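You operate a simulated robot arm through the tools that you are given. There is no shell and no other tool.

The job below is to be done with a simulated two-armed robot. You get a single attempt, and the scene is never put back.

JOB
Steam the dumpling in the steamer, then switch the steam cooker off.
Fine: Lid on, slider at dumplings, switch on, press start once and wait for the green lamp to go out. Leave the lid on and the other food where it is.

The check looks at the end state, three seconds after you hand in, the way a careful person would. Anything else that was tipped, shoved, dropped, spilled or broken makes it a failure. A push-on lid holds only when it is set on centred and level and pressed home; a screw cap is set on level and turned clockwise until tight.

ROBOT AND FRAMES
Two 7-joint arms with fingered hands on one trunk that stands fixed in place. Base frame: the origin is at the foot of the trunk, x ahead of it, y to its left, z up; the work surface is at about z = 80. Units: cm, rad, N and s.
The left shoulder is at [3.5, 18.6, 131.2], the right one opposite. With the tool pointing down near the work surface each hand reaches from about 10 to 70 cm from the base axis, measured 20 degrees to its own side. Payload 3.6 kg a hand.
The TCP of each hand is the grasp point between the finger pads, 2.6 cm short of the fingertips. In the tool frame z runs along the fingers and y along their closing line. The gripper opens to 8.8 cm. The gripper's body begins 3 cm behind the TCP. The gripper is a hand of 3 fingers: y runs from the thumb to the fingers, the wrist lies at [-1.7, -9.8, -16.4] in the tool frame.
Orientation is told as [roll, pitch, yaw] about the base's x, y, z axes, in that order, counted from this pose: with the fingers straight down and the wrist toward the robot, the tool's x, y and z point along [0, 1, 0], [1, 0, 0] and [0, 0, -1] of the base frame.

CONTROLS
- The arms move only by the tool move_arm. It takes "left_increments", "right_increments" or both (then of equal length, played together; a hand with none holds still); each is a list of rows, each an object (a shift or turn left out is 0) with "dp": the shift along the base's x, y, z in m, a list of three; "angular": the turn, a rotation vector about the base's x, y, z in rad, a list of three. In form: [{"dp": [dx, dy, dz], "angular": [wx, wy, wz]}, ...]. A call has 1 to 20 rows; each row is the pose to reach, as a shift and turn from the pose commanded when the call began. Rows are played at 5 a second. More than 5 cm and 0.15 rad between two rows, and nothing of the call is played. A pose out of reach is approached as far as the arm can. The call stops where the force on the tool passes 60 N (or 10 N more than at its start, if that is more) or the arm is blocked; 0.2 s more then pass. In this call time passes only in rows, and 0.2 s behind the last. It gives the time, the measured TCP pose, the force on the tool (base axes), the opening and the grip force at its end, in the units of the frame above (readings bear some noise), with the torque about the TCP (base axes, N m) and any sound that the robot's microphone picked up.
- Cameras (640 x 400 px; columns grow to the right, rows downward): "scene" is now at [21.01, -5.6, 125.62]; the picture's right is [-0.58, -0.82, 0.00], its down [-0.16, 0.11, -0.98] and it looks along [0.80, -0.57, -0.19] (base axes); focal length 214 px, centre (320, 200). "left" rides on the left gripper at [-5.6, -8, -10.2] in its tool frame; the picture's right is [-0.73, -0.32, 0.60], its down [0.62, -0.67, 0.41] and it looks along [0.27, 0.68, 0.69] (tool axes); focal length 247 px, centre (320, 200). "right" rides on the right gripper at [5.6, -8, -10.2] in its tool frame; the picture's right is [-0.73, 0.32, -0.60], its down [-0.62, -0.66, 0.41] and it looks along [-0.27, 0.68, 0.69] (tool axes); focal length 247 px, centre (320, 200). There is no depth. A picture from a camera that has moved, and an enlarged one, comes with that camera's place and axes in the base frame and with its lens. The place of the scene camera against the robot may be out by one fixed shift of up to 1.2 cm in any direction.
- capture(camera): a new picture of that camera. It takes no simulated time.
- lift_body(by): slides the trunk up (or, below 0, down) by that many cm; the arms and the scene camera ride with it, the base frame stays. It gives what a move gives, with no picture.
- move_fingers(fingers, thumb_bend, thumb_turn, hand): sets how far each is bent, from 0 (flat) to 1 (curled in); at 0.3 the hand is open as for a grip, at 0.7 the pads meet at the TCP. One left out holds its place. A second passes; each finger stops where it meets its share of the squeeze, and holds until it gets a number again. It is the only way to open and close the hand. It gives what a move gives, with no picture; readings hold the bend of each and the force on the fingers (four entries, about 0 where the hand has none), thumb and palm. thumb_turn goes from beside the hand (0) to across from the fingers (1), as for a grip.
- turn_head(pan, tilt): turns the head with the scene camera to pan (to the left, within 1.047 rad either way) and tilt (down, from -0.506 to 1.204), counted from straight ahead of the robot. It gives what a move gives.
- inspect(camera, box): a new picture of the part [left, top, right, bottom] of that camera's present view, enlarged. It takes no simulated time.
- job_done(): hands the job in; it is judged then, once.

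Places have to be worked out from the pictures, the camera data and where the tool is seen. Open the grippers and draw the arms clear of the work before you hand the job in, unless the task says otherwise.

The tools are called after "Request:" as a command line: name --argument value ..., lists and objects as JSON in quotes. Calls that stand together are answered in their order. move_arm: Moves the arms, as the interface text tells. Its arguments: {"type":"object","properties":{"left_increments":{"type":"array"},"right_increments":{"type":"array"}},"required":[]} The other tools are called the same way: lift_body (by) slides the trunk up or down; move_fingers (fingers, thumb_bend, thumb_turn, hand) moves the fingers one by one; turn_head (pan, tilt) turns the head that bears the scene camera; capture (camera) takes a picture; inspect (camera, box) takes an enlarged picture of a part of a camera's view; job_done () hands the job in.

At the start:

```text
time: 0.0
left_tool_pos: [40.75, -6.67, 131.02]
left_orientation: [-0.001, -0.001, 0.0]
left_force: [0.2, 0.3, 0.7]
left_wrist_torque: [0.01, 0.0, 0.01]
left_finger_gap: 8.75
left_finger_force: 0.0
left_shape: jaw
left_bend: [0.3, 0.3, 0.98]
left_finger forces: [0.1, 0.1, 0.0, 0.0, 0.0, 0.0]
right_tool_pos: [30.01, -46.09, 116.69]
right_orientation: [-0.001, 0.001, 0.0]
right_force: [-1.1, -1.0, 0.5]
right_wrist_torque: [-0.02, 0.01, -0.01]
right_finger_gap: 8.77
right_finger_force: 0.0
right_shape: jaw
right_bend: [0.3, 0.3, 0.98]
right_finger forces: [0.0, 0.1, 0.1, 0.0, 0.0, 0.1]
trunk travel left (down, up): [-45.4, 30.3]
head pan, tilt: [-0.616, 0.195]
```

scene: 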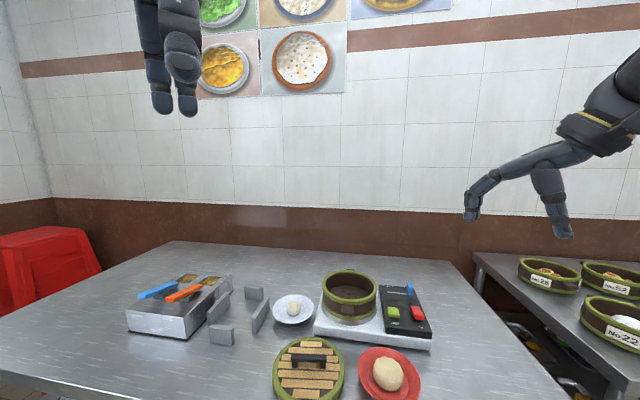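
right: 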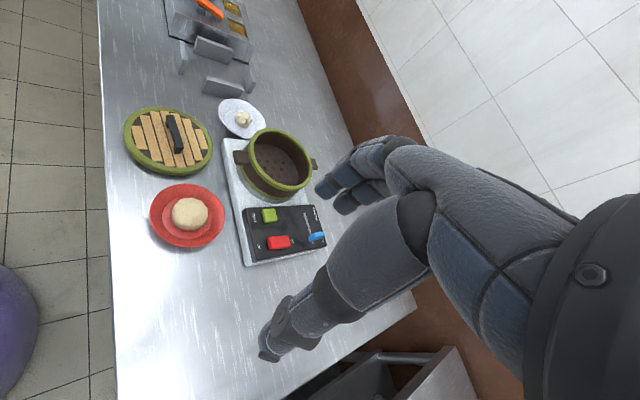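
left: 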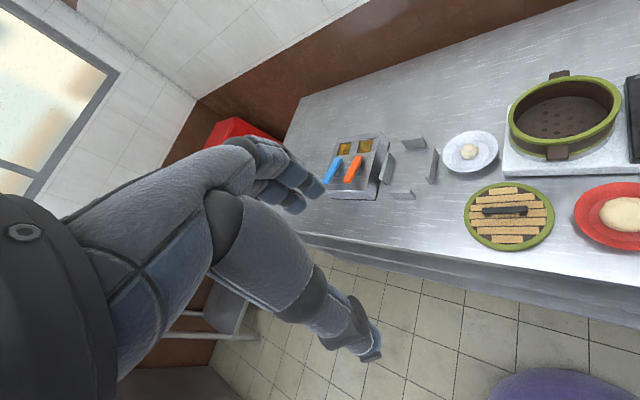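

The pictures show a steamer base with an empty pot, a bamboo lid on the table, a dumpling on a small white plate, a bun on a red plate, and a control panel with buttons. I'll look closer before moving.

Request:
inspect --camera "scene" --box '[230, 250, 450, 400]'

Request:
inspect --camera "right" --box '[110, 80, 350, 280]'

Request:
inspect --camera "left" --box '[420, 60, 640, 260]'

Request:
inspect --camera "right" --box '[220, 180, 350, 270]'

```text
2.67 times, centred on (340, 325) of scene
camera zoom: at [21.01, -5.6, 125.62], right [-0.58, -0.82, 0.0], down [-0.16, 0.11, -0.98], along [0.8, -0.57, -0.19], focal length 572 px, centre (267, -133)
```

zoom: 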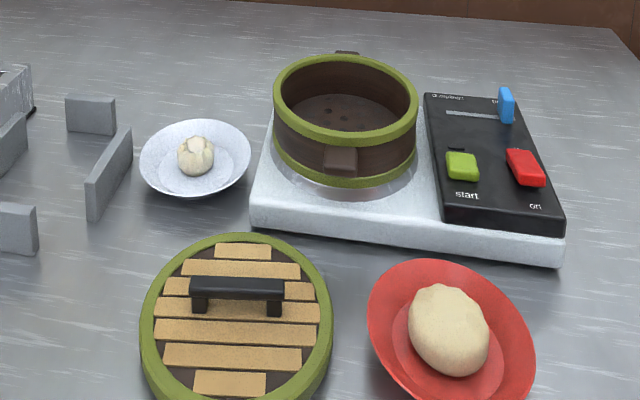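

```text
2.00 times, centred on (230, 180) of right
camera zoom: at [21.83, -40.42, 126.95], right [0.32, -0.73, 0.6], down [-0.66, -0.62, -0.41], along [0.68, -0.27, -0.69], focal length 494 px, centre (500, 240)
```

zoom: 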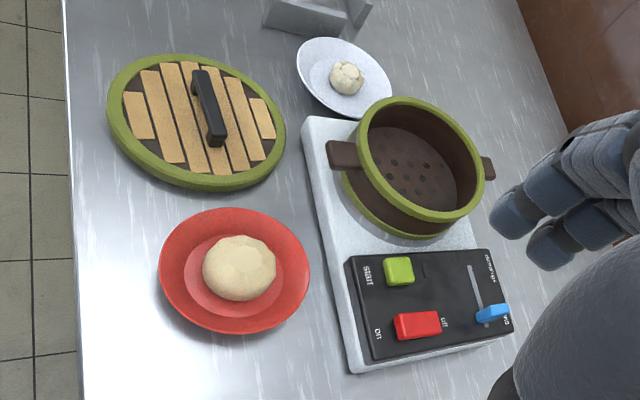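

```text
2.00 times, centred on (530, 160) of left
camera zoom: at [32.65, -12.33, 141.01], right [-0.32, -0.73, -0.6], down [-0.67, 0.62, -0.41], along [0.68, 0.27, -0.69], focal length 494 px, centre (-100, 280)
```

zoom: 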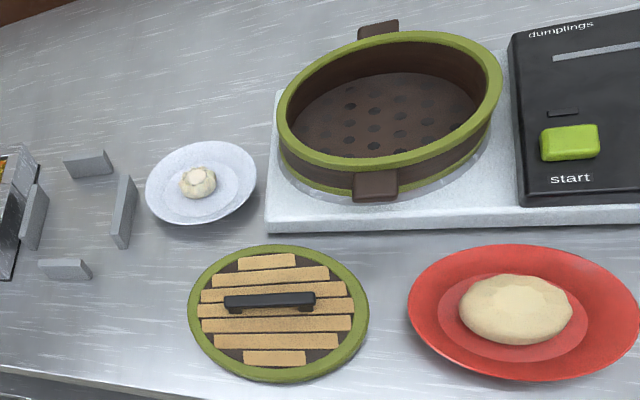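

```text
4.44 times, centred on (285, 225) of right
camera zoom: at [21.83, -40.42, 126.95], right [0.32, -0.73, 0.6], down [-0.66, -0.62, -0.41], along [0.68, -0.27, -0.69], focal length 1098 px, centre (476, 89)
```

zoom: 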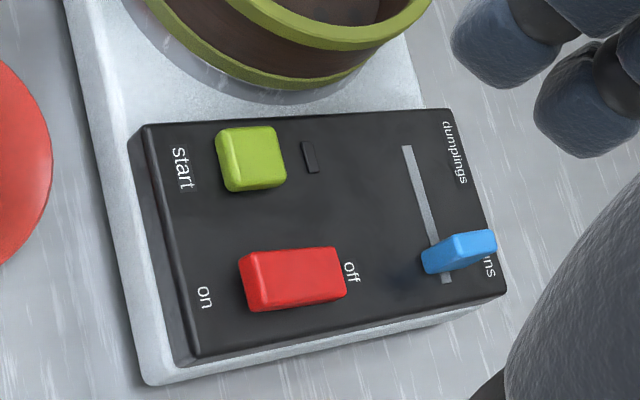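

Triangulating the two hand cameras: dumpling ≈ (70.3, -30.3), lid handle ≈ (53, -25, 83), pot top centre ≈ (60, -43, 89.5), panel to the right of it (start ≈ (50,-48), red switch ≈ (46,-53), slider ≈ (52,-59)). I first move the left arm out of the way to the left and back.

Request:
move_arm --left_increments '[{"dp": [-0.01, 0.045, 0]}, {"dp": [-0.02, 0.09, 0]}, {"dp": [-0.03, 0.135, 0]}, {"dp": [-0.04, 0.18, 0]}, {"dp": [-0.05, 0.225, 0]}, {"dp": [-0.06, 0.27, 0]}, {"dp": [-0.07, 0.31, 0]}]'

```text
time: 1.6
left_tool_pos: [33.58, 24.73, 130.75]
left_orientation: [-0.001, -0.001, -0.001]
left_force: [0.1, -0.2, -0.6]
left_wrist_torque: [-0.03, 0.0, -0.01]
left_finger_gap: 8.77
left_finger_force: 0.1
left_shape: jaw
left_bend: [0.3, 0.3, 0.98]
left_finger forces: [0.1, 0.1, 0.1, 0.1, 0.1, 0.1]
right_tool_pos: [30.0, -45.94, 116.83]
right_orientation: [0.0, 0.0, -0.001]
right_force: [0.5, -0.8, 0.6]
right_wrist_torque: [-0.02, 0.02, 0.02]
right_finger_gap: 8.79
right_finger_force: 0.2
right_shape: jaw
right_bend: [0.3, 0.3, 0.98]
right_finger forces: [0.1, 0.0, 0.0, 0.0, 0.0, 0.0]
trunk travel left (down, up): [-45.4, 30.3]
head pan, tilt: [-0.616, 0.195]
```

The left arm is clear. Now I lower the trunk to gain reach for the far dumpling and tilt the head down to keep everything in view.

Request:
lift_body --by -16

Request:
turn_head --pan -0.616 --tilt 0.35

Request:
capture --camera "scene"

Request:
capture --camera "right"

```text
time: 3.4
left_tool_pos: [35.01, 24.27, 113.97]
left_orientation: [0.0, 0.034, 0.0]
left_force: [-0.9, 0.1, 0.5]
left_wrist_torque: [0.01, -0.02, -0.03]
left_finger_gap: 8.76
left_finger_force: 0.1
left_shape: jaw
left_bend: [0.3, 0.3, 0.98]
left_finger forces: [0.0, 0.1, 0.1, 0.0, 0.0, 0.0]
right_tool_pos: [29.96, -46.08, 100.8]
right_orientation: [-0.001, 0.0, 0.0]
right_force: [-0.2, -0.4, 0.6]
right_wrist_torque: [0.02, -0.03, -0.03]
right_finger_gap: 8.77
right_finger_force: 0.0
right_shape: jaw
right_bend: [0.3, 0.3, 0.98]
right_finger forces: [0.0, 0.0, 0.0, 0.0, 0.1, 0.0]
trunk travel left (down, up): [-29.4, 46.3]
head pan, tilt: [-0.616, 0.195]
```

```text
time: 4.1
left_tool_pos: [34.98, 24.24, 113.91]
left_orientation: [0.001, 0.035, -0.002]
left_force: [0.0, 0.2, -0.7]
left_wrist_torque: [-0.02, -0.03, -0.02]
left_finger_gap: 8.76
left_finger_force: 0.1
left_shape: jaw
left_bend: [0.3, 0.3, 0.98]
left_finger forces: [0.0, 0.1, 0.0, 0.0, 0.1, 0.0]
right_tool_pos: [30.15, -46.02, 100.72]
right_orientation: [0.0, 0.0, -0.001]
right_force: [-0.7, -0.4, 0.0]
right_wrist_torque: [0.01, 0.03, 0.0]
right_finger_gap: 8.79
right_finger_force: 0.0
right_shape: jaw
right_bend: [0.3, 0.3, 0.98]
right_finger forces: [0.0, 0.0, 0.0, 0.0, 0.0, 0.0]
trunk travel left (down, up): [-29.4, 46.3]
head pan, tilt: [-0.616, 0.351]
```

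```text
taken
camera scene: at [22.97, -5.59, 107.08], right [-0.58, -0.82, 0.0], down [-0.28, 0.2, -0.94], along [0.77, -0.54, -0.34], focal length 214 px, centre (320, 200)
```

scene: 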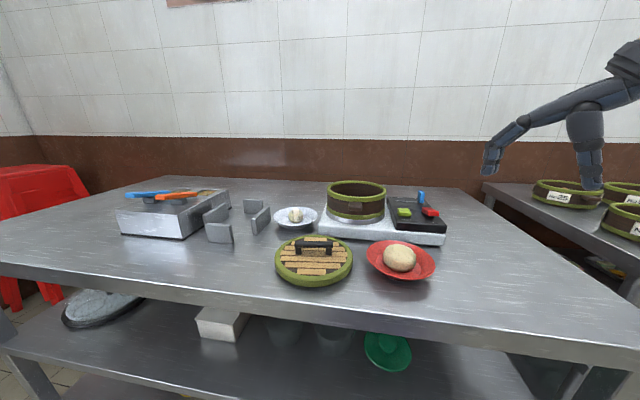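

```text
taken
camera right: at [21.83, -40.42, 110.92], right [0.32, -0.73, 0.6], down [-0.66, -0.62, -0.41], along [0.68, -0.27, -0.69], focal length 247 px, centre (320, 200)
```

right: 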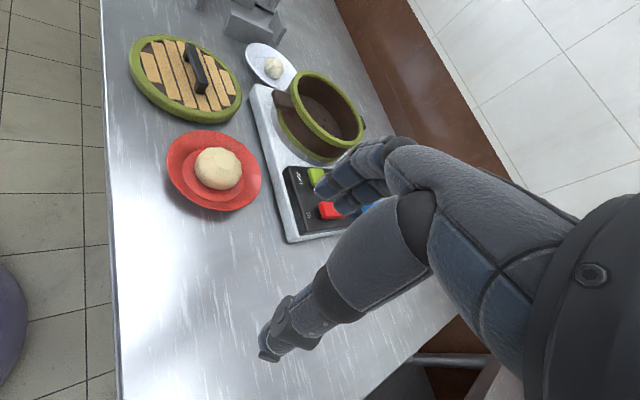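

The arm stayed stable; the table top with all the items is visible. I now move the right hand to a viewing pose at about (60, -32, 104) with a slight yaw to see the dumpling and pot up close.

Request:
move_arm --right_increments '[{"dp": [0.035, 0.0, 0.02], "angular": [0, 0, -0.03]}, {"dp": [0.075, 0.01, 0.03], "angular": [0, 0, -0.06]}, {"dp": [0.115, 0.03, 0.03], "angular": [0, 0, -0.09]}, {"dp": [0.155, 0.055, 0.03], "angular": [0, 0, -0.12]}, {"dp": [0.195, 0.08, 0.03], "angular": [0, 0, -0.15]}, {"dp": [0.235, 0.1, 0.03], "angular": [0, 0, -0.17]}, {"dp": [0.27, 0.12, 0.03], "angular": [0, 0, -0.17]}, {"dp": [0.3, 0.14, 0.03], "angular": [0, 0, -0.17]}]'

Request:
capture --camera "right"

Request:
capture --camera "scene"

```text
time: 5.9
left_tool_pos: [34.97, 24.3, 113.93]
left_orientation: [0.001, 0.035, 0.0]
left_force: [-0.2, 0.3, 0.0]
left_wrist_torque: [-0.02, 0.02, -0.01]
left_finger_gap: 8.78
left_finger_force: 0.1
left_shape: jaw
left_bend: [0.3, 0.3, 0.98]
left_finger forces: [0.1, 0.0, 0.1, 0.0, 0.0, 0.0]
right_tool_pos: [58.08, -45.33, 101.07]
right_orientation: [0.057, -0.008, -0.12]
right_force: [1.1, 0.5, -0.3]
right_wrist_torque: [-0.01, 0.02, 0.02]
right_finger_gap: 8.78
right_finger_force: 0.1
right_shape: jaw
right_bend: [0.3, 0.3, 0.97]
right_finger forces: [0.0, 0.0, 0.0, 0.0, 0.0, 0.0]
right hand out of reach, approached as far as the arm can: row 1, 2, 3, 4, 5, 6, 7, 8
trunk travel left (down, up): [-29.4, 46.3]
head pan, tilt: [-0.616, 0.351]
```

```text
taken
camera right: at [50.54, -39.47, 111.51], right [0.22, -0.8, 0.56], down [-0.73, -0.51, -0.45], along [0.65, -0.31, -0.7], focal length 247 px, centre (320, 200)
```

right: 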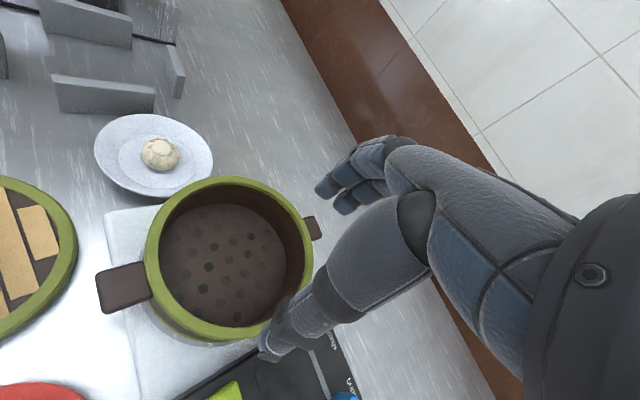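

```text
taken
camera scene: at [23.0, -5.6, 107.07], right [-0.58, -0.82, 0.0], down [-0.28, 0.2, -0.94], along [0.77, -0.54, -0.34], focal length 214 px, centre (320, 200)
```

scene: 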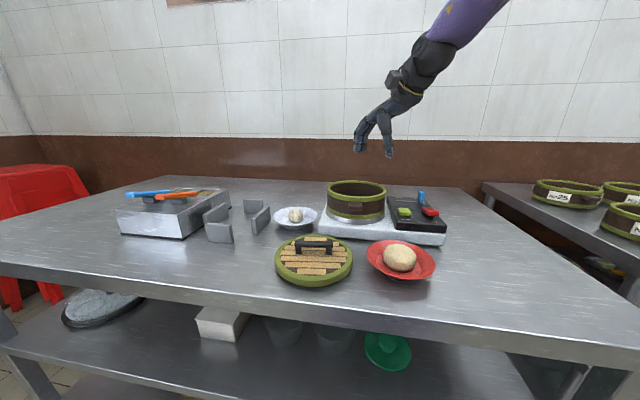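

The hand lagged short at (58,-45,101) with "out of reach"; I'll see whether it is only lag or truly blocked by holding the same command for a second.

Request:
move_arm --right_increments '[{"dp": [0, 0, 0]}, {"dp": [0, 0, 0]}, {"dp": [0, 0, 0]}, {"dp": [0, 0, 0]}, {"dp": [0, 0, 0]}]'

```text
time: 7.1
left_tool_pos: [34.98, 24.16, 113.87]
left_orientation: [0.001, 0.034, -0.001]
left_force: [-0.7, 0.0, -0.4]
left_wrist_torque: [0.0, 0.0, 0.0]
left_finger_gap: 8.78
left_finger_force: 0.1
left_shape: jaw
left_bend: [0.3, 0.3, 0.98]
left_finger forces: [0.1, 0.0, 0.0, 0.0, 0.0, 0.1]
right_tool_pos: [58.07, -45.49, 101.13]
right_orientation: [0.056, -0.007, -0.121]
right_force: [0.3, 0.0, 0.4]
right_wrist_torque: [-0.01, -0.01, 0.0]
right_finger_gap: 8.8
right_finger_force: 0.0
right_shape: jaw
right_bend: [0.3, 0.3, 0.97]
right_finger forces: [0.1, 0.0, 0.0, 0.1, 0.0, 0.0]
trunk travel left (down, up): [-29.4, 46.3]
head pan, tilt: [-0.616, 0.351]
```

It holds without complaint, so the command re-based on the actual pose. I'll test a small move: down 3 cm and to the left while levelling out the orientation.

Request:
move_arm --right_increments '[{"dp": [0.0, 0.02, -0.02], "angular": [-0.03, 0, 0]}, {"dp": [0.0, 0.05, -0.03], "angular": [-0.056, 0.007, 0]}, {"dp": [0.0, 0.08, -0.03], "angular": [-0.056, 0.007, 0]}]'

```text
time: 7.9
left_tool_pos: [34.93, 24.28, 113.92]
left_orientation: [0.001, 0.034, 0.0]
left_force: [-0.5, -0.4, 0.5]
left_wrist_torque: [-0.01, 0.01, -0.03]
left_finger_gap: 8.75
left_finger_force: 0.0
left_shape: jaw
left_bend: [0.3, 0.3, 0.98]
left_finger forces: [0.1, 0.0, 0.1, 0.0, 0.0, 0.0]
right_tool_pos: [57.66, -44.76, 96.49]
right_orientation: [0.031, -0.015, -0.096]
right_force: [-0.8, -1.2, 0.6]
right_wrist_torque: [0.02, -0.02, 0.01]
right_finger_gap: 8.78
right_finger_force: 0.2
right_shape: jaw
right_bend: [0.3, 0.3, 0.97]
right_finger forces: [0.0, 0.0, 0.0, 0.0, 0.1, 0.1]
right hand out of reach, approached as far as the arm can: row 1, 2, 3
trunk travel left (down, up): [-29.4, 46.3]
head pan, tilt: [-0.616, 0.351]
```

Moving left was refused and the yaw was pulled positive, suggesting a wrist-yaw limit. I'll try turning the hand to positive yaw while moving left.

Request:
move_arm --right_increments '[{"dp": [0.0, 0.0, 0.01], "angular": [-0.01, 0.01, 0.1]}, {"dp": [0.0, 0.0, 0.02], "angular": [-0.02, 0.015, 0.2]}, {"dp": [0.0, 0.02, 0.025], "angular": [-0.03, 0.015, 0.3]}, {"dp": [0.0, 0.04, 0.03], "angular": [-0.03, 0.015, 0.4]}]'

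```text
time: 8.9
left_tool_pos: [34.99, 24.39, 113.85]
left_orientation: [0.0, 0.036, 0.0]
left_force: [-0.5, 0.5, 0.7]
left_wrist_torque: [0.01, -0.02, 0.03]
left_finger_gap: 8.78
left_finger_force: 0.1
left_shape: jaw
left_bend: [0.3, 0.3, 0.98]
left_finger forces: [0.1, 0.0, 0.0, 0.0, 0.0, 0.0]
right_tool_pos: [58.75, -34.94, 100.67]
right_orientation: [-0.024, 0.008, 0.286]
right_force: [0.0, -0.1, 0.3]
right_wrist_torque: [0.02, -0.05, -0.02]
right_finger_gap: 8.77
right_finger_force: 0.0
right_shape: jaw
right_bend: [0.3, 0.3, 0.97]
right_finger forces: [0.0, 0.1, 0.1, 0.1, 0.1, 0.0]
right hand out of reach, approached as far as the arm can: row 1, 2, 3, 4
trunk travel left (down, up): [-29.4, 46.3]
head pan, tilt: [-0.616, 0.351]
```

Positive yaw freed the motion: now at (58.8,-34.9,100.7). I'll hold a moment to see whether the arm keeps drifting toward the commanded pose.

Request:
move_arm --right_increments '[{"dp": [0, 0, 0], "angular": [0, 0, 0.1]}, {"dp": [0, 0, 0], "angular": [0, 0, 0.2]}, {"dp": [0, 0, 0], "angular": [0, 0, 0.2]}]'

Request:
capture --camera "right"

Request:
capture --camera "scene"

```text
time: 9.7
left_tool_pos: [34.98, 24.29, 113.86]
left_orientation: [-0.002, 0.035, -0.001]
left_force: [-0.6, 0.8, 0.5]
left_wrist_torque: [-0.02, -0.01, -0.01]
left_finger_gap: 8.77
left_finger_force: 0.1
left_shape: jaw
left_bend: [0.3, 0.3, 0.98]
left_finger forces: [0.0, 0.0, 0.0, 0.0, 0.1, 0.0]
right_tool_pos: [58.5, -35.0, 100.81]
right_orientation: [-0.03, 0.011, 0.482]
right_force: [-0.1, 0.0, 0.8]
right_wrist_torque: [0.03, 0.03, 0.01]
right_finger_gap: 8.78
right_finger_force: 0.0
right_shape: jaw
right_bend: [0.3, 0.3, 0.97]
right_finger forces: [0.1, 0.1, 0.0, 0.0, 0.0, 0.1]
trunk travel left (down, up): [-29.4, 46.3]
head pan, tilt: [-0.616, 0.351]
```

```text
taken
camera right: at [48.59, -33.34, 110.91], right [0.62, -0.49, 0.62], down [-0.3, -0.87, -0.39], along [0.73, 0.05, -0.68], focal length 247 px, centre (320, 200)
```

right: 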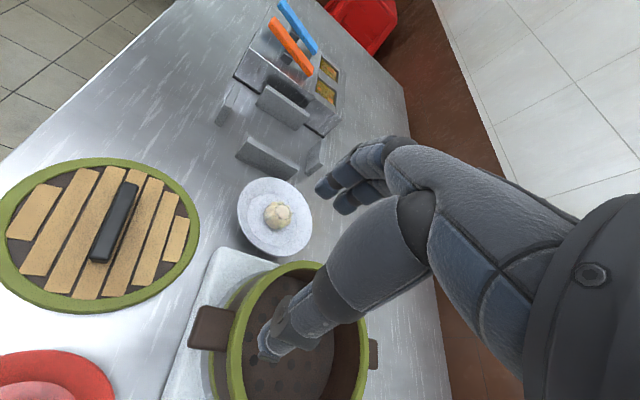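

```text
taken
camera scene: at [22.98, -5.58, 107.08], right [-0.58, -0.82, 0.0], down [-0.28, 0.2, -0.94], along [0.77, -0.54, -0.34], focal length 214 px, centre (320, 200)
```

scene: 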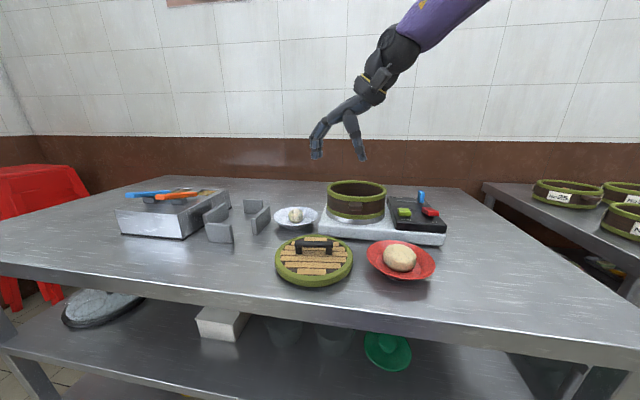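

The hand reached a clean pose with yaw 0.48. From this view the dumpling computes to about (69.9,-30.6), matching before. I zoom in on the plate and pot for detail.

Request:
inspect --camera "right" --box '[210, 150, 370, 250]'

Request:
inspect --camera "scene" --box '[260, 130, 460, 290]'

```text
4.00 times, centred on (290, 200) of right
camera zoom: at [48.59, -33.34, 110.91], right [0.62, -0.49, 0.62], down [-0.3, -0.87, -0.39], along [0.73, 0.05, -0.68], focal length 988 px, centre (440, 200)
```

zoom: 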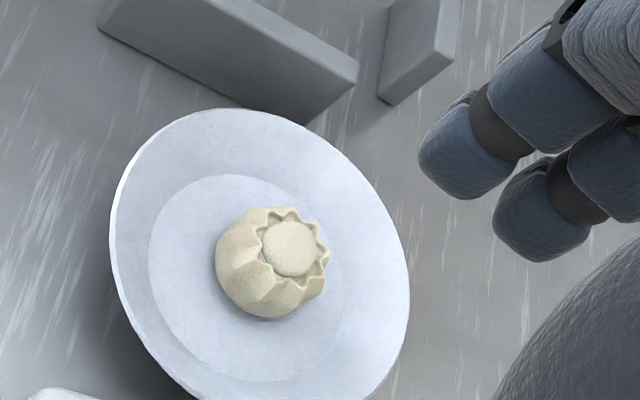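

```text
2.50 times, centred on (360, 210) of scene
camera zoom: at [22.98, -5.58, 107.08], right [-0.58, -0.82, 0.0], down [-0.28, 0.2, -0.94], along [0.77, -0.54, -0.34], focal length 536 px, centre (220, 175)
```

zoom: 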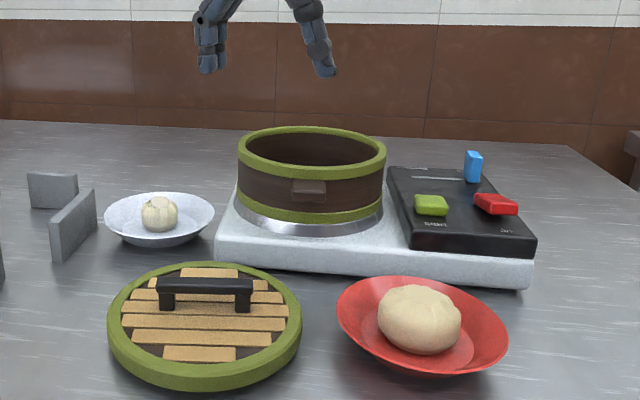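

The dumpling is ~4 cm wide and ~3 cm tall on a shallow plate, centre near (69.7,-30.6), top near z=84. I test the reach by moving above it at the current height.

Request:
move_arm --right_increments '[{"dp": [0.03, 0.012, 0.0], "angular": [0.03, -0.011, -0.03]}, {"dp": [0.06, 0.024, 0.0], "angular": [0.03, -0.011, -0.06]}, {"dp": [0.09, 0.036, 0.0], "angular": [0.03, -0.011, -0.08]}, {"dp": [0.112, 0.044, 0.0], "angular": [0.03, -0.011, -0.08]}, {"dp": [0.112, 0.044, 0.0], "angular": [0.03, -0.011, -0.08]}]'

Request:
capture --camera "right"

```text
time: 10.9
left_tool_pos: [35.04, 24.36, 113.9]
left_orientation: [-0.001, 0.036, 0.0]
left_force: [0.1, 0.3, -0.4]
left_wrist_torque: [0.0, -0.03, 0.03]
left_finger_gap: 8.77
left_finger_force: 0.0
left_shape: jaw
left_bend: [0.3, 0.3, 0.98]
left_finger forces: [0.0, 0.0, 0.0, 0.1, 0.0, 0.0]
right_tool_pos: [69.69, -30.67, 100.92]
right_orientation: [-0.006, -0.014, 0.396]
right_force: [0.5, -0.5, -0.6]
right_wrist_torque: [0.0, 0.01, 0.02]
right_finger_gap: 8.78
right_finger_force: 0.0
right_shape: jaw
right_bend: [0.3, 0.3, 0.97]
right_finger forces: [0.0, 0.1, 0.0, 0.0, 0.1, 0.1]
trunk travel left (down, up): [-29.4, 46.3]
head pan, tilt: [-0.616, 0.351]
```

```text
taken
camera right: at [59.73, -28.49, 110.91], right [0.57, -0.55, 0.61], down [-0.36, -0.83, -0.42], along [0.74, 0.02, -0.68], focal length 247 px, centre (320, 200)
```

right: 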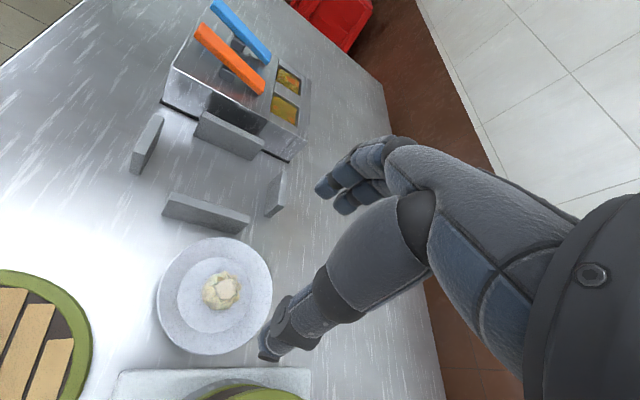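

Reached (69.7,-30.7,100.9) cleanly. I pre-shape the fingers to about 5.5 cm opening so that they fit inside the plate's rim, then look.

Request:
move_fingers --hand "right" --fingers 0.45 --thumb_bend 0.45

Request:
capture --camera "right"

Request:
inspect --camera "scene" --box '[220, 110, 380, 230]'

```text
time: 11.9
left_tool_pos: [35.0, 24.36, 113.94]
left_orientation: [0.001, 0.034, 0.001]
left_force: [-0.1, -0.3, 1.0]
left_wrist_torque: [0.0, 0.02, -0.02]
left_finger_gap: 8.79
left_finger_force: 0.0
left_shape: jaw
left_bend: [0.3, 0.3, 0.98]
left_finger forces: [0.0, 0.1, 0.0, 0.0, 0.0, 0.0]
right_tool_pos: [69.56, -30.49, 100.96]
right_orientation: [-0.007, -0.015, 0.398]
right_force: [0.5, 0.5, -0.8]
right_wrist_torque: [0.01, 0.03, 0.03]
right_finger_gap: 5.63
right_finger_force: 0.0
right_shape: fingers
right_bend: [0.45, 0.45, 0.97]
right_finger forces: [0.0, 0.0, 0.0, 0.0, 0.0, 0.1]
trunk travel left (down, up): [-29.4, 46.3]
head pan, tilt: [-0.616, 0.351]
```

```text
taken
camera right: at [59.73, -28.5, 110.89], right [0.57, -0.55, 0.61], down [-0.36, -0.83, -0.42], along [0.74, 0.02, -0.68], focal length 247 px, centre (320, 200)
```

right: 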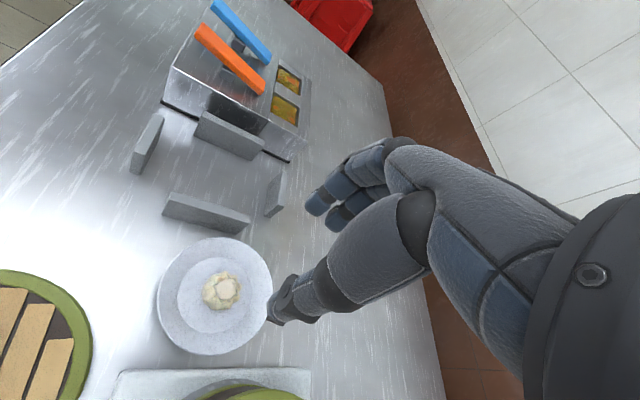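

```text
3.33 times, centred on (300, 170) of scene
camera zoom: at [22.99, -5.59, 107.07], right [-0.58, -0.82, 0.0], down [-0.28, 0.2, -0.94], along [0.77, -0.54, -0.34], focal length 715 px, centre (387, 300)
```

zoom: 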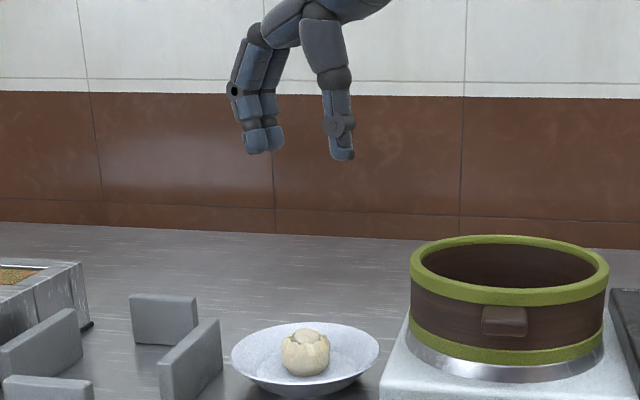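

The hand with a 5.6 cm opening sits right above the dumpling. I descend to z≈90 and check the alignment.

Request:
move_arm --right_increments '[{"dp": [0.0, 0.0, -0.03]}, {"dp": [0.0, 0.0, -0.06]}, {"dp": [0.0, 0.0, -0.09]}, {"dp": [0.0, 0.0, -0.11]}, {"dp": [0.0, 0.0, -0.11]}]'

Request:
capture --camera "right"

Request:
inspect --camera "scene" --box '[220, 130, 380, 250]'

```text
time: 13.1
left_tool_pos: [34.93, 24.28, 113.85]
left_orientation: [0.0, 0.035, 0.0]
left_force: [1.3, 0.4, -0.1]
left_wrist_torque: [0.01, 0.0, 0.01]
left_finger_gap: 8.78
left_finger_force: 0.0
left_shape: jaw
left_bend: [0.3, 0.3, 0.98]
left_finger forces: [0.1, 0.0, 0.1, 0.0, 0.1, 0.0]
right_tool_pos: [67.76, -30.93, 90.55]
right_orientation: [-0.006, -0.013, 0.399]
right_force: [0.4, 0.2, -0.1]
right_wrist_torque: [-0.02, 0.02, 0.01]
right_finger_gap: 5.64
right_finger_force: 0.0
right_shape: fingers
right_bend: [0.45, 0.45, 0.97]
right_finger forces: [0.1, 0.0, 0.0, 0.1, 0.0, 0.1]
right hand out of reach, approached as far as the arm can: row 3, 4, 5
trunk travel left (down, up): [-29.4, 46.3]
head pan, tilt: [-0.616, 0.351]
```

```text
taken
camera right: at [57.84, -28.85, 100.69], right [0.57, -0.55, 0.61], down [-0.36, -0.83, -0.42], along [0.74, 0.02, -0.68], focal length 247 px, centre (320, 200)
```

right: 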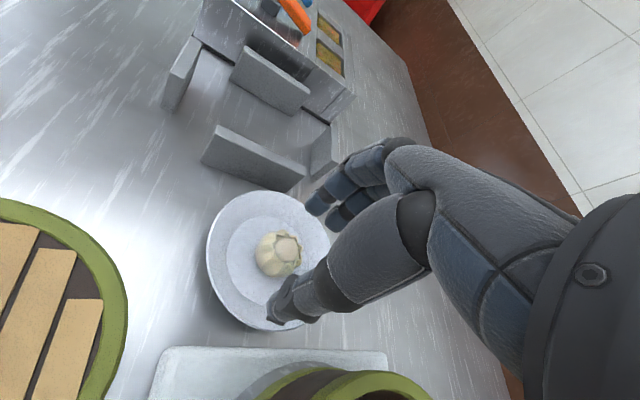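

```text
3.33 times, centred on (300, 190) of scene
camera zoom: at [22.98, -5.59, 107.08], right [-0.58, -0.82, 0.0], down [-0.28, 0.2, -0.94], along [0.77, -0.54, -0.34], focal length 715 px, centre (387, 233)
```

zoom: 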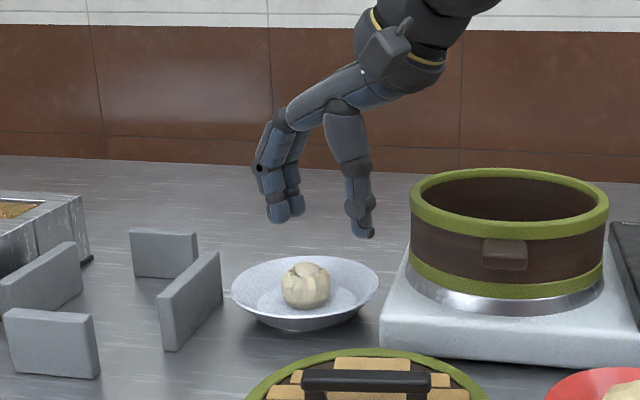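

The arm is at its reach limit here (67.8 instead of 69.6). I'll go back up, then lower the trunk so the arm can extend more horizontally.

Request:
move_arm --right_increments '[{"dp": [0.0, 0.0, 0.04]}, {"dp": [0.0, 0.0, 0.08]}, {"dp": [0.0, 0.0, 0.11]}, {"dp": [0.0, 0.0, 0.11]}]'

```text
time: 14.1
left_tool_pos: [34.94, 24.41, 113.88]
left_orientation: [0.0, 0.034, -0.002]
left_force: [0.2, -0.1, 0.1]
left_wrist_torque: [0.0, 0.0, 0.01]
left_finger_gap: 8.81
left_finger_force: 0.1
left_shape: jaw
left_bend: [0.3, 0.3, 0.98]
left_finger forces: [0.0, 0.0, 0.1, 0.0, 0.1, 0.0]
right_tool_pos: [67.66, -31.2, 101.95]
right_orientation: [-0.007, -0.012, 0.4]
right_force: [0.1, 0.1, -1.0]
right_wrist_torque: [0.02, -0.02, 0.0]
right_finger_gap: 5.65
right_finger_force: 0.2
right_shape: fingers
right_bend: [0.45, 0.45, 0.97]
right_finger forces: [0.0, 0.0, 0.0, 0.0, 0.0, 0.0]
trunk travel left (down, up): [-29.4, 46.3]
head pan, tilt: [-0.616, 0.351]
```

The command re-bases on the reached pose. I move to (69.7,-30.5) with a smaller yaw at this height, then lower the trunk by 12 cm.

Request:
move_arm --right_increments '[{"dp": [0.01, 0.003, 0.0], "angular": [0.007, 0.012, -0.06]}, {"dp": [0.0205, 0.007, 0.0], "angular": [0.007, 0.012, -0.12]}, {"dp": [0.0205, 0.007, 0.0], "angular": [0.007, 0.012, -0.12]}]'

Request:
lift_body --by -12

Request:
capture --camera "right"

Request:
capture --camera "scene"

```text
time: 14.9
left_tool_pos: [34.97, 24.33, 113.89]
left_orientation: [-0.002, 0.037, 0.003]
left_force: [-0.1, -0.3, 1.0]
left_wrist_torque: [0.03, -0.02, -0.03]
left_finger_gap: 8.79
left_finger_force: 0.0
left_shape: jaw
left_bend: [0.3, 0.3, 0.98]
left_finger forces: [0.1, 0.0, 0.0, 0.0, 0.0, 0.1]
right_tool_pos: [69.84, -33.09, 101.97]
right_orientation: [0.007, -0.006, 0.283]
right_force: [-0.2, -0.3, 0.5]
right_wrist_torque: [-0.01, -0.02, -0.03]
right_finger_gap: 5.64
right_finger_force: 0.0
right_shape: fingers
right_bend: [0.45, 0.45, 0.97]
right_finger forces: [0.0, 0.0, 0.0, 0.1, 0.0, 0.0]
right hand out of reach, approached as far as the arm can: row 2, 3
trunk travel left (down, up): [-29.4, 46.3]
head pan, tilt: [-0.616, 0.351]
```

```text
time: 16.4
left_tool_pos: [39.0, 24.27, 98.65]
left_orientation: [-0.001, 0.15, 0.001]
left_force: [-0.2, 1.0, 0.2]
left_wrist_torque: [0.0, -0.02, 0.0]
left_finger_gap: 8.78
left_finger_force: 0.0
left_shape: jaw
left_bend: [0.3, 0.3, 0.98]
left_finger forces: [0.1, 0.1, 0.1, 0.0, 0.0, 0.1]
right_tool_pos: [70.56, -32.94, 87.71]
right_orientation: [0.019, 0.028, 0.288]
right_force: [-0.1, 0.3, 0.3]
right_wrist_torque: [0.01, 0.01, 0.03]
right_finger_gap: 5.67
right_finger_force: 0.0
right_shape: fingers
right_bend: [0.45, 0.45, 0.97]
right_finger forces: [0.0, 0.1, 0.0, 0.0, 0.1, 0.0]
trunk travel left (down, up): [-17.4, 58.3]
head pan, tilt: [-0.616, 0.351]
```

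```text
taken
camera right: at [61.45, -30.03, 98.16], right [0.53, -0.62, 0.58], down [-0.48, -0.78, -0.4], along [0.7, -0.06, -0.71], focal length 247 px, centre (320, 200)
```

right: 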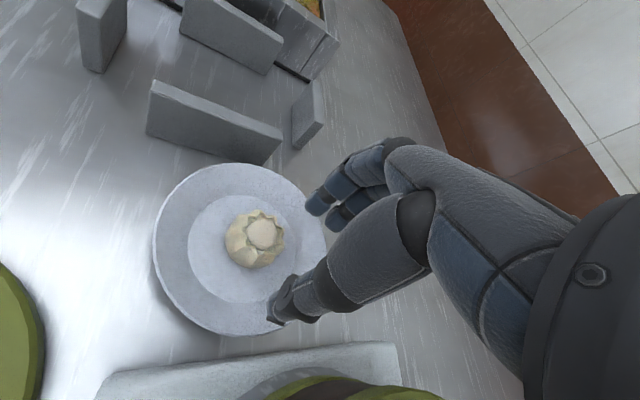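

```text
taken
camera scene: at [25.2, -5.59, 93.96], right [-0.58, -0.82, 0.0], down [-0.28, 0.2, -0.94], along [0.77, -0.54, -0.34], focal length 214 px, centre (320, 200)
```

scene: 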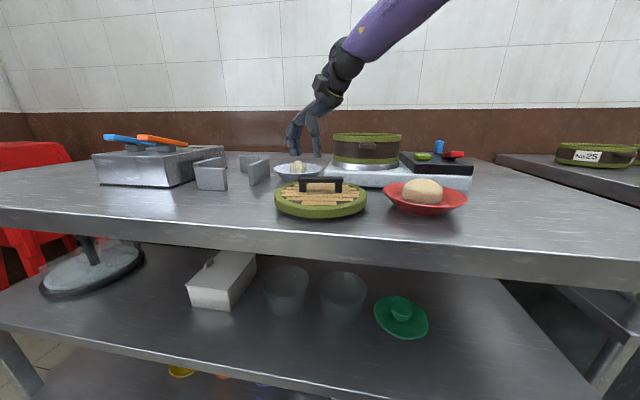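

The dumpling computes to (69.5,-30.45); the hand is at (70.6,-32.9,87.7). I shift over it while rising a centimetre and levelling the hand.

Request:
move_arm --right_increments '[{"dp": [-0.003, 0.005, 0.012], "angular": [-0.015, -0.025, 0.03]}, {"dp": [-0.008, 0.016, 0.015], "angular": [-0.019, -0.028, 0.06]}, {"dp": [-0.011, 0.025, 0.015], "angular": [-0.019, -0.028, 0.09]}, {"dp": [-0.011, 0.025, 0.015], "angular": [-0.019, -0.028, 0.09]}]'

Request:
capture --camera "right"

Request:
inspect --camera "scene" --box '[240, 80, 400, 200]'

```text
time: 17.4
left_tool_pos: [39.13, 24.2, 98.66]
left_orientation: [0.001, 0.152, 0.0]
left_force: [0.1, -1.1, -0.2]
left_wrist_torque: [0.03, 0.0, 0.01]
left_finger_gap: 8.76
left_finger_force: 0.1
left_shape: jaw
left_bend: [0.3, 0.3, 0.98]
left_finger forces: [0.0, 0.1, 0.0, 0.1, 0.1, 0.0]
right_tool_pos: [69.42, -30.49, 89.11]
right_orientation: [-0.009, 0.009, 0.376]
right_force: [0.0, -1.0, 0.1]
right_wrist_torque: [0.01, 0.02, 0.01]
right_finger_gap: 5.64
right_finger_force: 0.1
right_shape: fingers
right_bend: [0.45, 0.45, 0.97]
right_finger forces: [0.0, 0.0, 0.0, 0.1, 0.1, 0.1]
trunk travel left (down, up): [-17.4, 58.3]
head pan, tilt: [-0.616, 0.351]
```

```text
taken
camera right: at [59.8, -28.13, 99.28], right [0.57, -0.56, 0.6], down [-0.39, -0.83, -0.4], along [0.72, -0.01, -0.69], focal length 247 px, centre (320, 200)
```

right: 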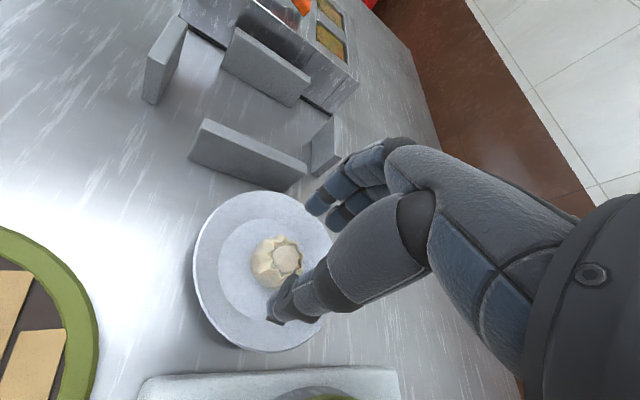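

```text
3.33 times, centred on (320, 140) of scene
camera zoom: at [25.24, -5.59, 93.93], right [-0.58, -0.82, 0.0], down [-0.28, 0.2, -0.94], along [0.77, -0.54, -0.34], focal length 715 px, centre (320, 400)
```

zoom: 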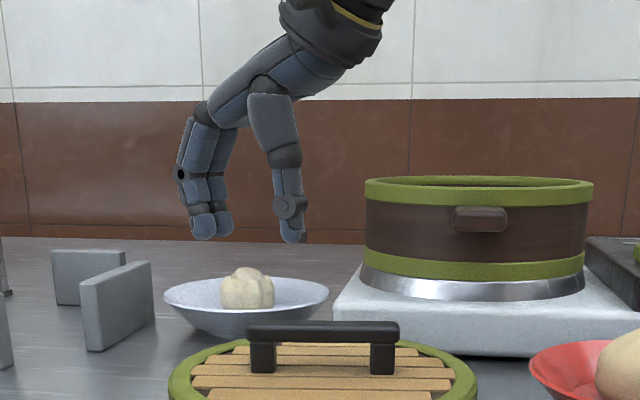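

The hand is centred over the dumpling (hand camera puts it at (69.3,-30.4)), fingertips ~2 cm above its top. I descend 4 cm slowly.

Request:
move_arm --right_increments '[{"dp": [0.0, 0.0, -0.01]}, {"dp": [0.0, 0.0, -0.02]}, {"dp": [0.0, 0.0, -0.03]}, {"dp": [0.0, 0.0, -0.04]}, {"dp": [0.0, 0.0, -0.04]}]'

Request:
capture --camera "right"

Request:
inspect --camera "scene" --box '[240, 80, 400, 200]'

```text
time: 18.6
left_tool_pos: [39.06, 24.35, 98.63]
left_orientation: [0.0, 0.151, 0.001]
left_force: [-0.1, -0.5, 0.3]
left_wrist_torque: [0.05, 0.01, 0.02]
left_finger_gap: 8.75
left_finger_force: 0.0
left_shape: jaw
left_bend: [0.3, 0.3, 0.98]
left_finger forces: [0.1, 0.1, 0.0, 0.0, 0.0, 0.0]
right_tool_pos: [69.45, -30.65, 85.07]
right_orientation: [-0.005, 0.008, 0.377]
right_force: [0.3, 0.4, -0.2]
right_wrist_torque: [0.0, -0.01, 0.01]
right_finger_gap: 5.69
right_finger_force: 0.1
right_shape: fingers
right_bend: [0.45, 0.45, 0.97]
right_finger forces: [0.0, 0.0, 0.0, 0.0, 0.0, 0.0]
trunk travel left (down, up): [-17.4, 58.3]
head pan, tilt: [-0.616, 0.351]
```

```text
taken
camera right: at [59.83, -28.26, 95.2], right [0.57, -0.56, 0.6], down [-0.39, -0.83, -0.4], along [0.72, -0.01, -0.69], focal length 247 px, centre (320, 200)
```

right: 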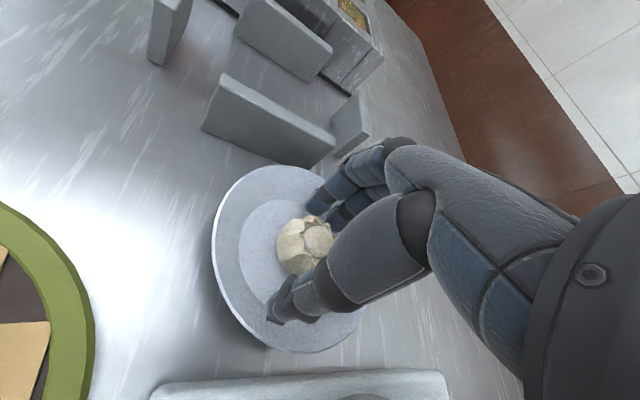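

```text
3.33 times, centred on (320, 140) of scene
camera zoom: at [25.24, -5.59, 93.93], right [-0.58, -0.82, 0.0], down [-0.28, 0.2, -0.94], along [0.77, -0.54, -0.34], focal length 715 px, centre (320, 400)
```

zoom: 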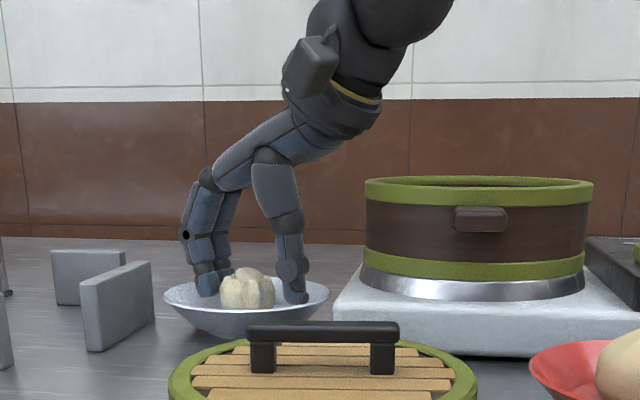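

Fingers surround the dumpling, tips just above the plate. I nudge 3 mm to centre and close gently in steps.

Request:
move_arm --right_increments '[{"dp": [0.0015, 0.003, 0.0]}, {"dp": [0.0015, 0.003, 0.0]}]'

Request:
move_fingers --hand "right" --fingers 0.54 --thumb_bend 0.54

Request:
inspect --camera "scene" --box '[260, 120, 360, 180]'

Request:
inspect --camera "right" --box '[220, 150, 380, 350]'

```text
time: 19.2
left_tool_pos: [39.13, 24.27, 98.55]
left_orientation: [0.0, 0.152, 0.0]
left_force: [0.6, 1.0, 0.4]
left_wrist_torque: [-0.01, 0.02, -0.01]
left_finger_gap: 8.75
left_finger_force: 0.1
left_shape: jaw
left_bend: [0.3, 0.3, 0.98]
left_finger forces: [0.0, 0.1, 0.0, 0.1, 0.0, 0.0]
right_tool_pos: [69.7, -30.37, 85.06]
right_orientation: [-0.004, 0.007, 0.38]
right_force: [0.5, 0.3, 1.0]
right_wrist_torque: [0.04, 0.02, -0.02]
right_finger_gap: 5.62
right_finger_force: 0.0
right_shape: fingers
right_bend: [0.45, 0.45, 0.97]
right_finger forces: [0.0, 0.0, 0.1, 0.0, 0.0, 0.0]
trunk travel left (down, up): [-17.4, 58.3]
head pan, tilt: [-0.616, 0.351]
```

```text
time: 20.2
left_tool_pos: [39.13, 24.29, 98.64]
left_orientation: [0.0, 0.152, 0.0]
left_force: [0.0, -0.3, -0.2]
left_wrist_torque: [-0.05, -0.01, -0.01]
left_finger_gap: 8.78
left_finger_force: 0.1
left_shape: jaw
left_bend: [0.3, 0.3, 0.98]
left_finger forces: [0.0, 0.0, 0.1, 0.1, 0.0, 0.0]
right_tool_pos: [69.69, -30.33, 84.97]
right_orientation: [-0.004, 0.006, 0.381]
right_force: [0.0, 0.9, 0.3]
right_wrist_torque: [0.0, 0.05, 0.03]
right_finger_gap: 3.71
right_finger_force: 0.2
right_shape: fingers
right_bend: [0.54, 0.54, 0.97]
right_finger forces: [0.0, 0.0, 0.0, 0.0, 0.1, 0.1]
trunk travel left (down, up): [-17.4, 58.3]
head pan, tilt: [-0.616, 0.351]
```

```text
6.40 times, centred on (310, 150) of scene
camera zoom: at [25.24, -5.59, 93.93], right [-0.58, -0.82, 0.0], down [-0.28, 0.2, -0.94], along [0.77, -0.54, -0.34], focal length 1373 px, centre (384, 520)
```

zoom: 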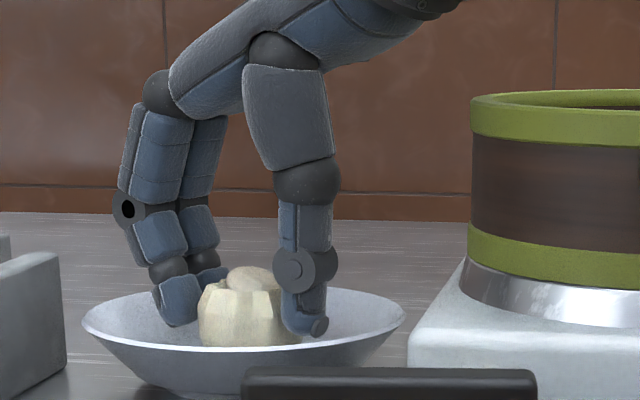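

```text
2.00 times, centred on (300, 250) of right
camera zoom: at [60.01, -28.08, 95.23], right [0.57, -0.56, 0.6], down [-0.39, -0.83, -0.4], along [0.72, 0.0, -0.69], focal length 494 px, centre (360, 100)
```

zoom: 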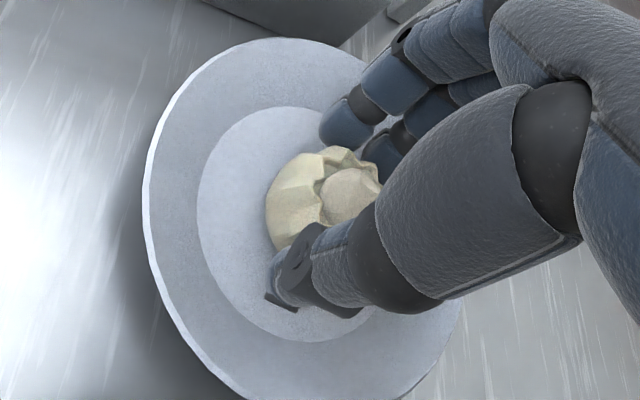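

No contact yet at a 3.7 cm gap but the dumpling is nicely between thumb and both fingers. I keep closing.

Request:
move_fingers --hand "right" --fingers 0.59 --thumb_bend 0.59

Request:
inspect --camera "scene" --box '[260, 120, 360, 180]'

Request:
inspect --camera "right" --box '[220, 150, 380, 350]'

```text
time: 21.2
left_tool_pos: [39.06, 24.46, 98.59]
left_orientation: [0.0, 0.151, -0.001]
left_force: [0.2, 0.9, -0.1]
left_wrist_torque: [0.01, -0.01, -0.01]
left_finger_gap: 8.79
left_finger_force: 0.0
left_shape: jaw
left_bend: [0.3, 0.3, 0.98]
left_finger forces: [0.1, 0.0, 0.1, 0.1, 0.1, 0.0]
right_tool_pos: [69.7, -30.41, 85.08]
right_orientation: [-0.002, 0.008, 0.381]
right_force: [-0.6, 0.2, 0.0]
right_wrist_torque: [0.03, -0.03, 0.0]
right_finger_gap: 3.32
right_finger_force: 3.1
right_shape: fingers
right_bend: [0.56, 0.55, 0.97]
right_finger forces: [2.0, 1.6, 0.0, 0.1, 3.5, 0.1]
trunk travel left (down, up): [-17.4, 58.3]
head pan, tilt: [-0.616, 0.351]
```

```text
6.40 times, centred on (310, 150) of scene
camera zoom: at [25.24, -5.59, 93.93], right [-0.58, -0.82, 0.0], down [-0.28, 0.2, -0.94], along [0.77, -0.54, -0.34], focal length 1373 px, centre (384, 520)
```

zoom: 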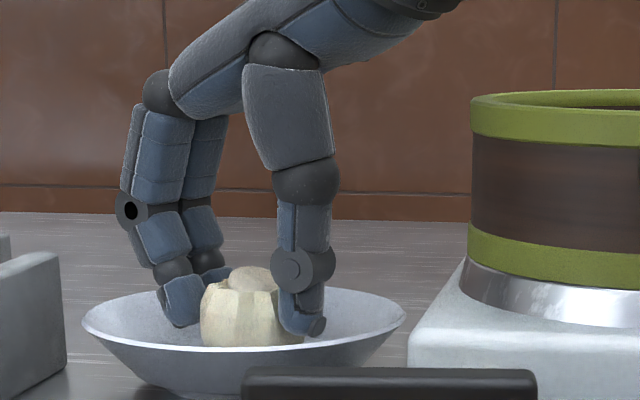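

```text
2.00 times, centred on (300, 250) of right
camera zoom: at [60.01, -28.08, 95.23], right [0.57, -0.56, 0.6], down [-0.39, -0.83, -0.4], along [0.72, 0.0, -0.69], focal length 494 px, centre (360, 100)
```

zoom: 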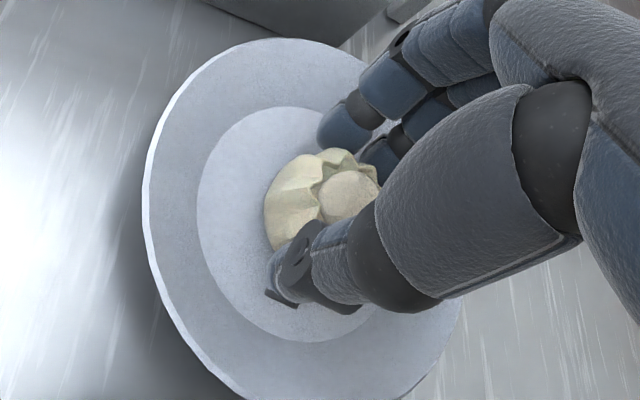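

Contact: fingers 2.0/1.6 N, thumb 3.5 N. I lift slowly 2 cm and check that the dumpling comes along.

Request:
move_arm --right_increments '[{"dp": [0.0, 0.0, 0.005]}, {"dp": [0.0, 0.0, 0.012]}, {"dp": [0.0, 0.0, 0.02]}]'

Request:
inspect --camera "scene" --box '[260, 110, 360, 180]'

Request:
inspect --camera "right" --box '[220, 150, 380, 350]'

```text
time: 22.0
left_tool_pos: [39.05, 24.28, 98.5]
left_orientation: [-0.002, 0.15, 0.001]
left_force: [0.3, 0.0, -0.2]
left_wrist_torque: [0.03, -0.03, -0.05]
left_finger_gap: 8.75
left_finger_force: 0.1
left_shape: jaw
left_bend: [0.3, 0.3, 0.98]
left_finger forces: [0.1, 0.0, 0.0, 0.0, 0.1, 0.0]
right_tool_pos: [69.68, -30.33, 86.98]
right_orientation: [-0.006, 0.009, 0.379]
right_force: [-0.8, 0.5, 0.3]
right_wrist_torque: [-0.02, 0.0, 0.03]
right_finger_gap: 3.32
right_finger_force: 2.9
right_shape: fingers
right_bend: [0.56, 0.55, 0.97]
right_finger forces: [1.9, 1.6, 0.0, 0.0, 3.3, 0.0]
trunk travel left (down, up): [-17.4, 58.3]
head pan, tilt: [-0.616, 0.351]
```

```text
5.71 times, centred on (310, 145) of scene
camera zoom: at [25.24, -5.59, 93.93], right [-0.58, -0.82, 0.0], down [-0.28, 0.2, -0.94], along [0.77, -0.54, -0.34], focal length 1226 px, centre (377, 514)
```

zoom: 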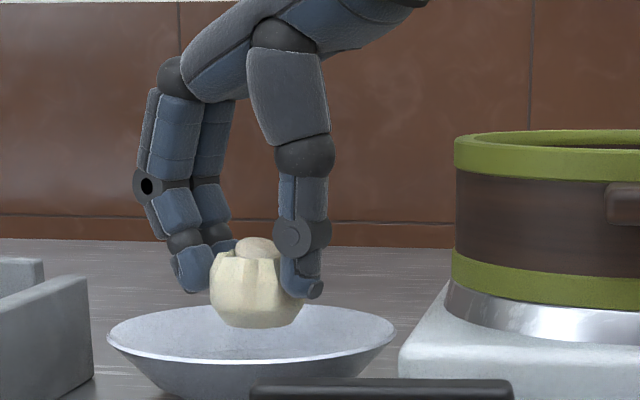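

```text
2.00 times, centred on (300, 250) of right
camera zoom: at [60.08, -28.03, 97.3], right [0.57, -0.56, 0.6], down [-0.39, -0.83, -0.4], along [0.72, 0.0, -0.69], focal length 494 px, centre (360, 100)
```

zoom: 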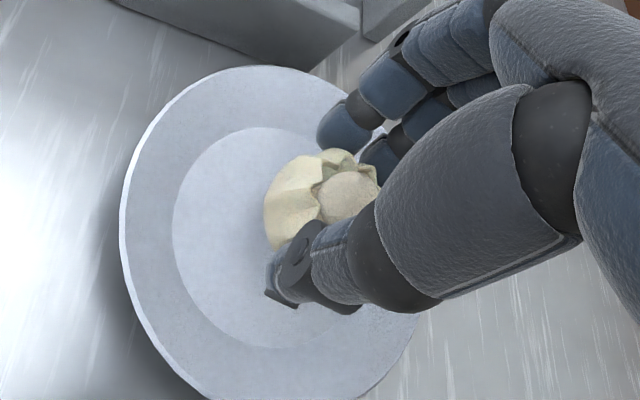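

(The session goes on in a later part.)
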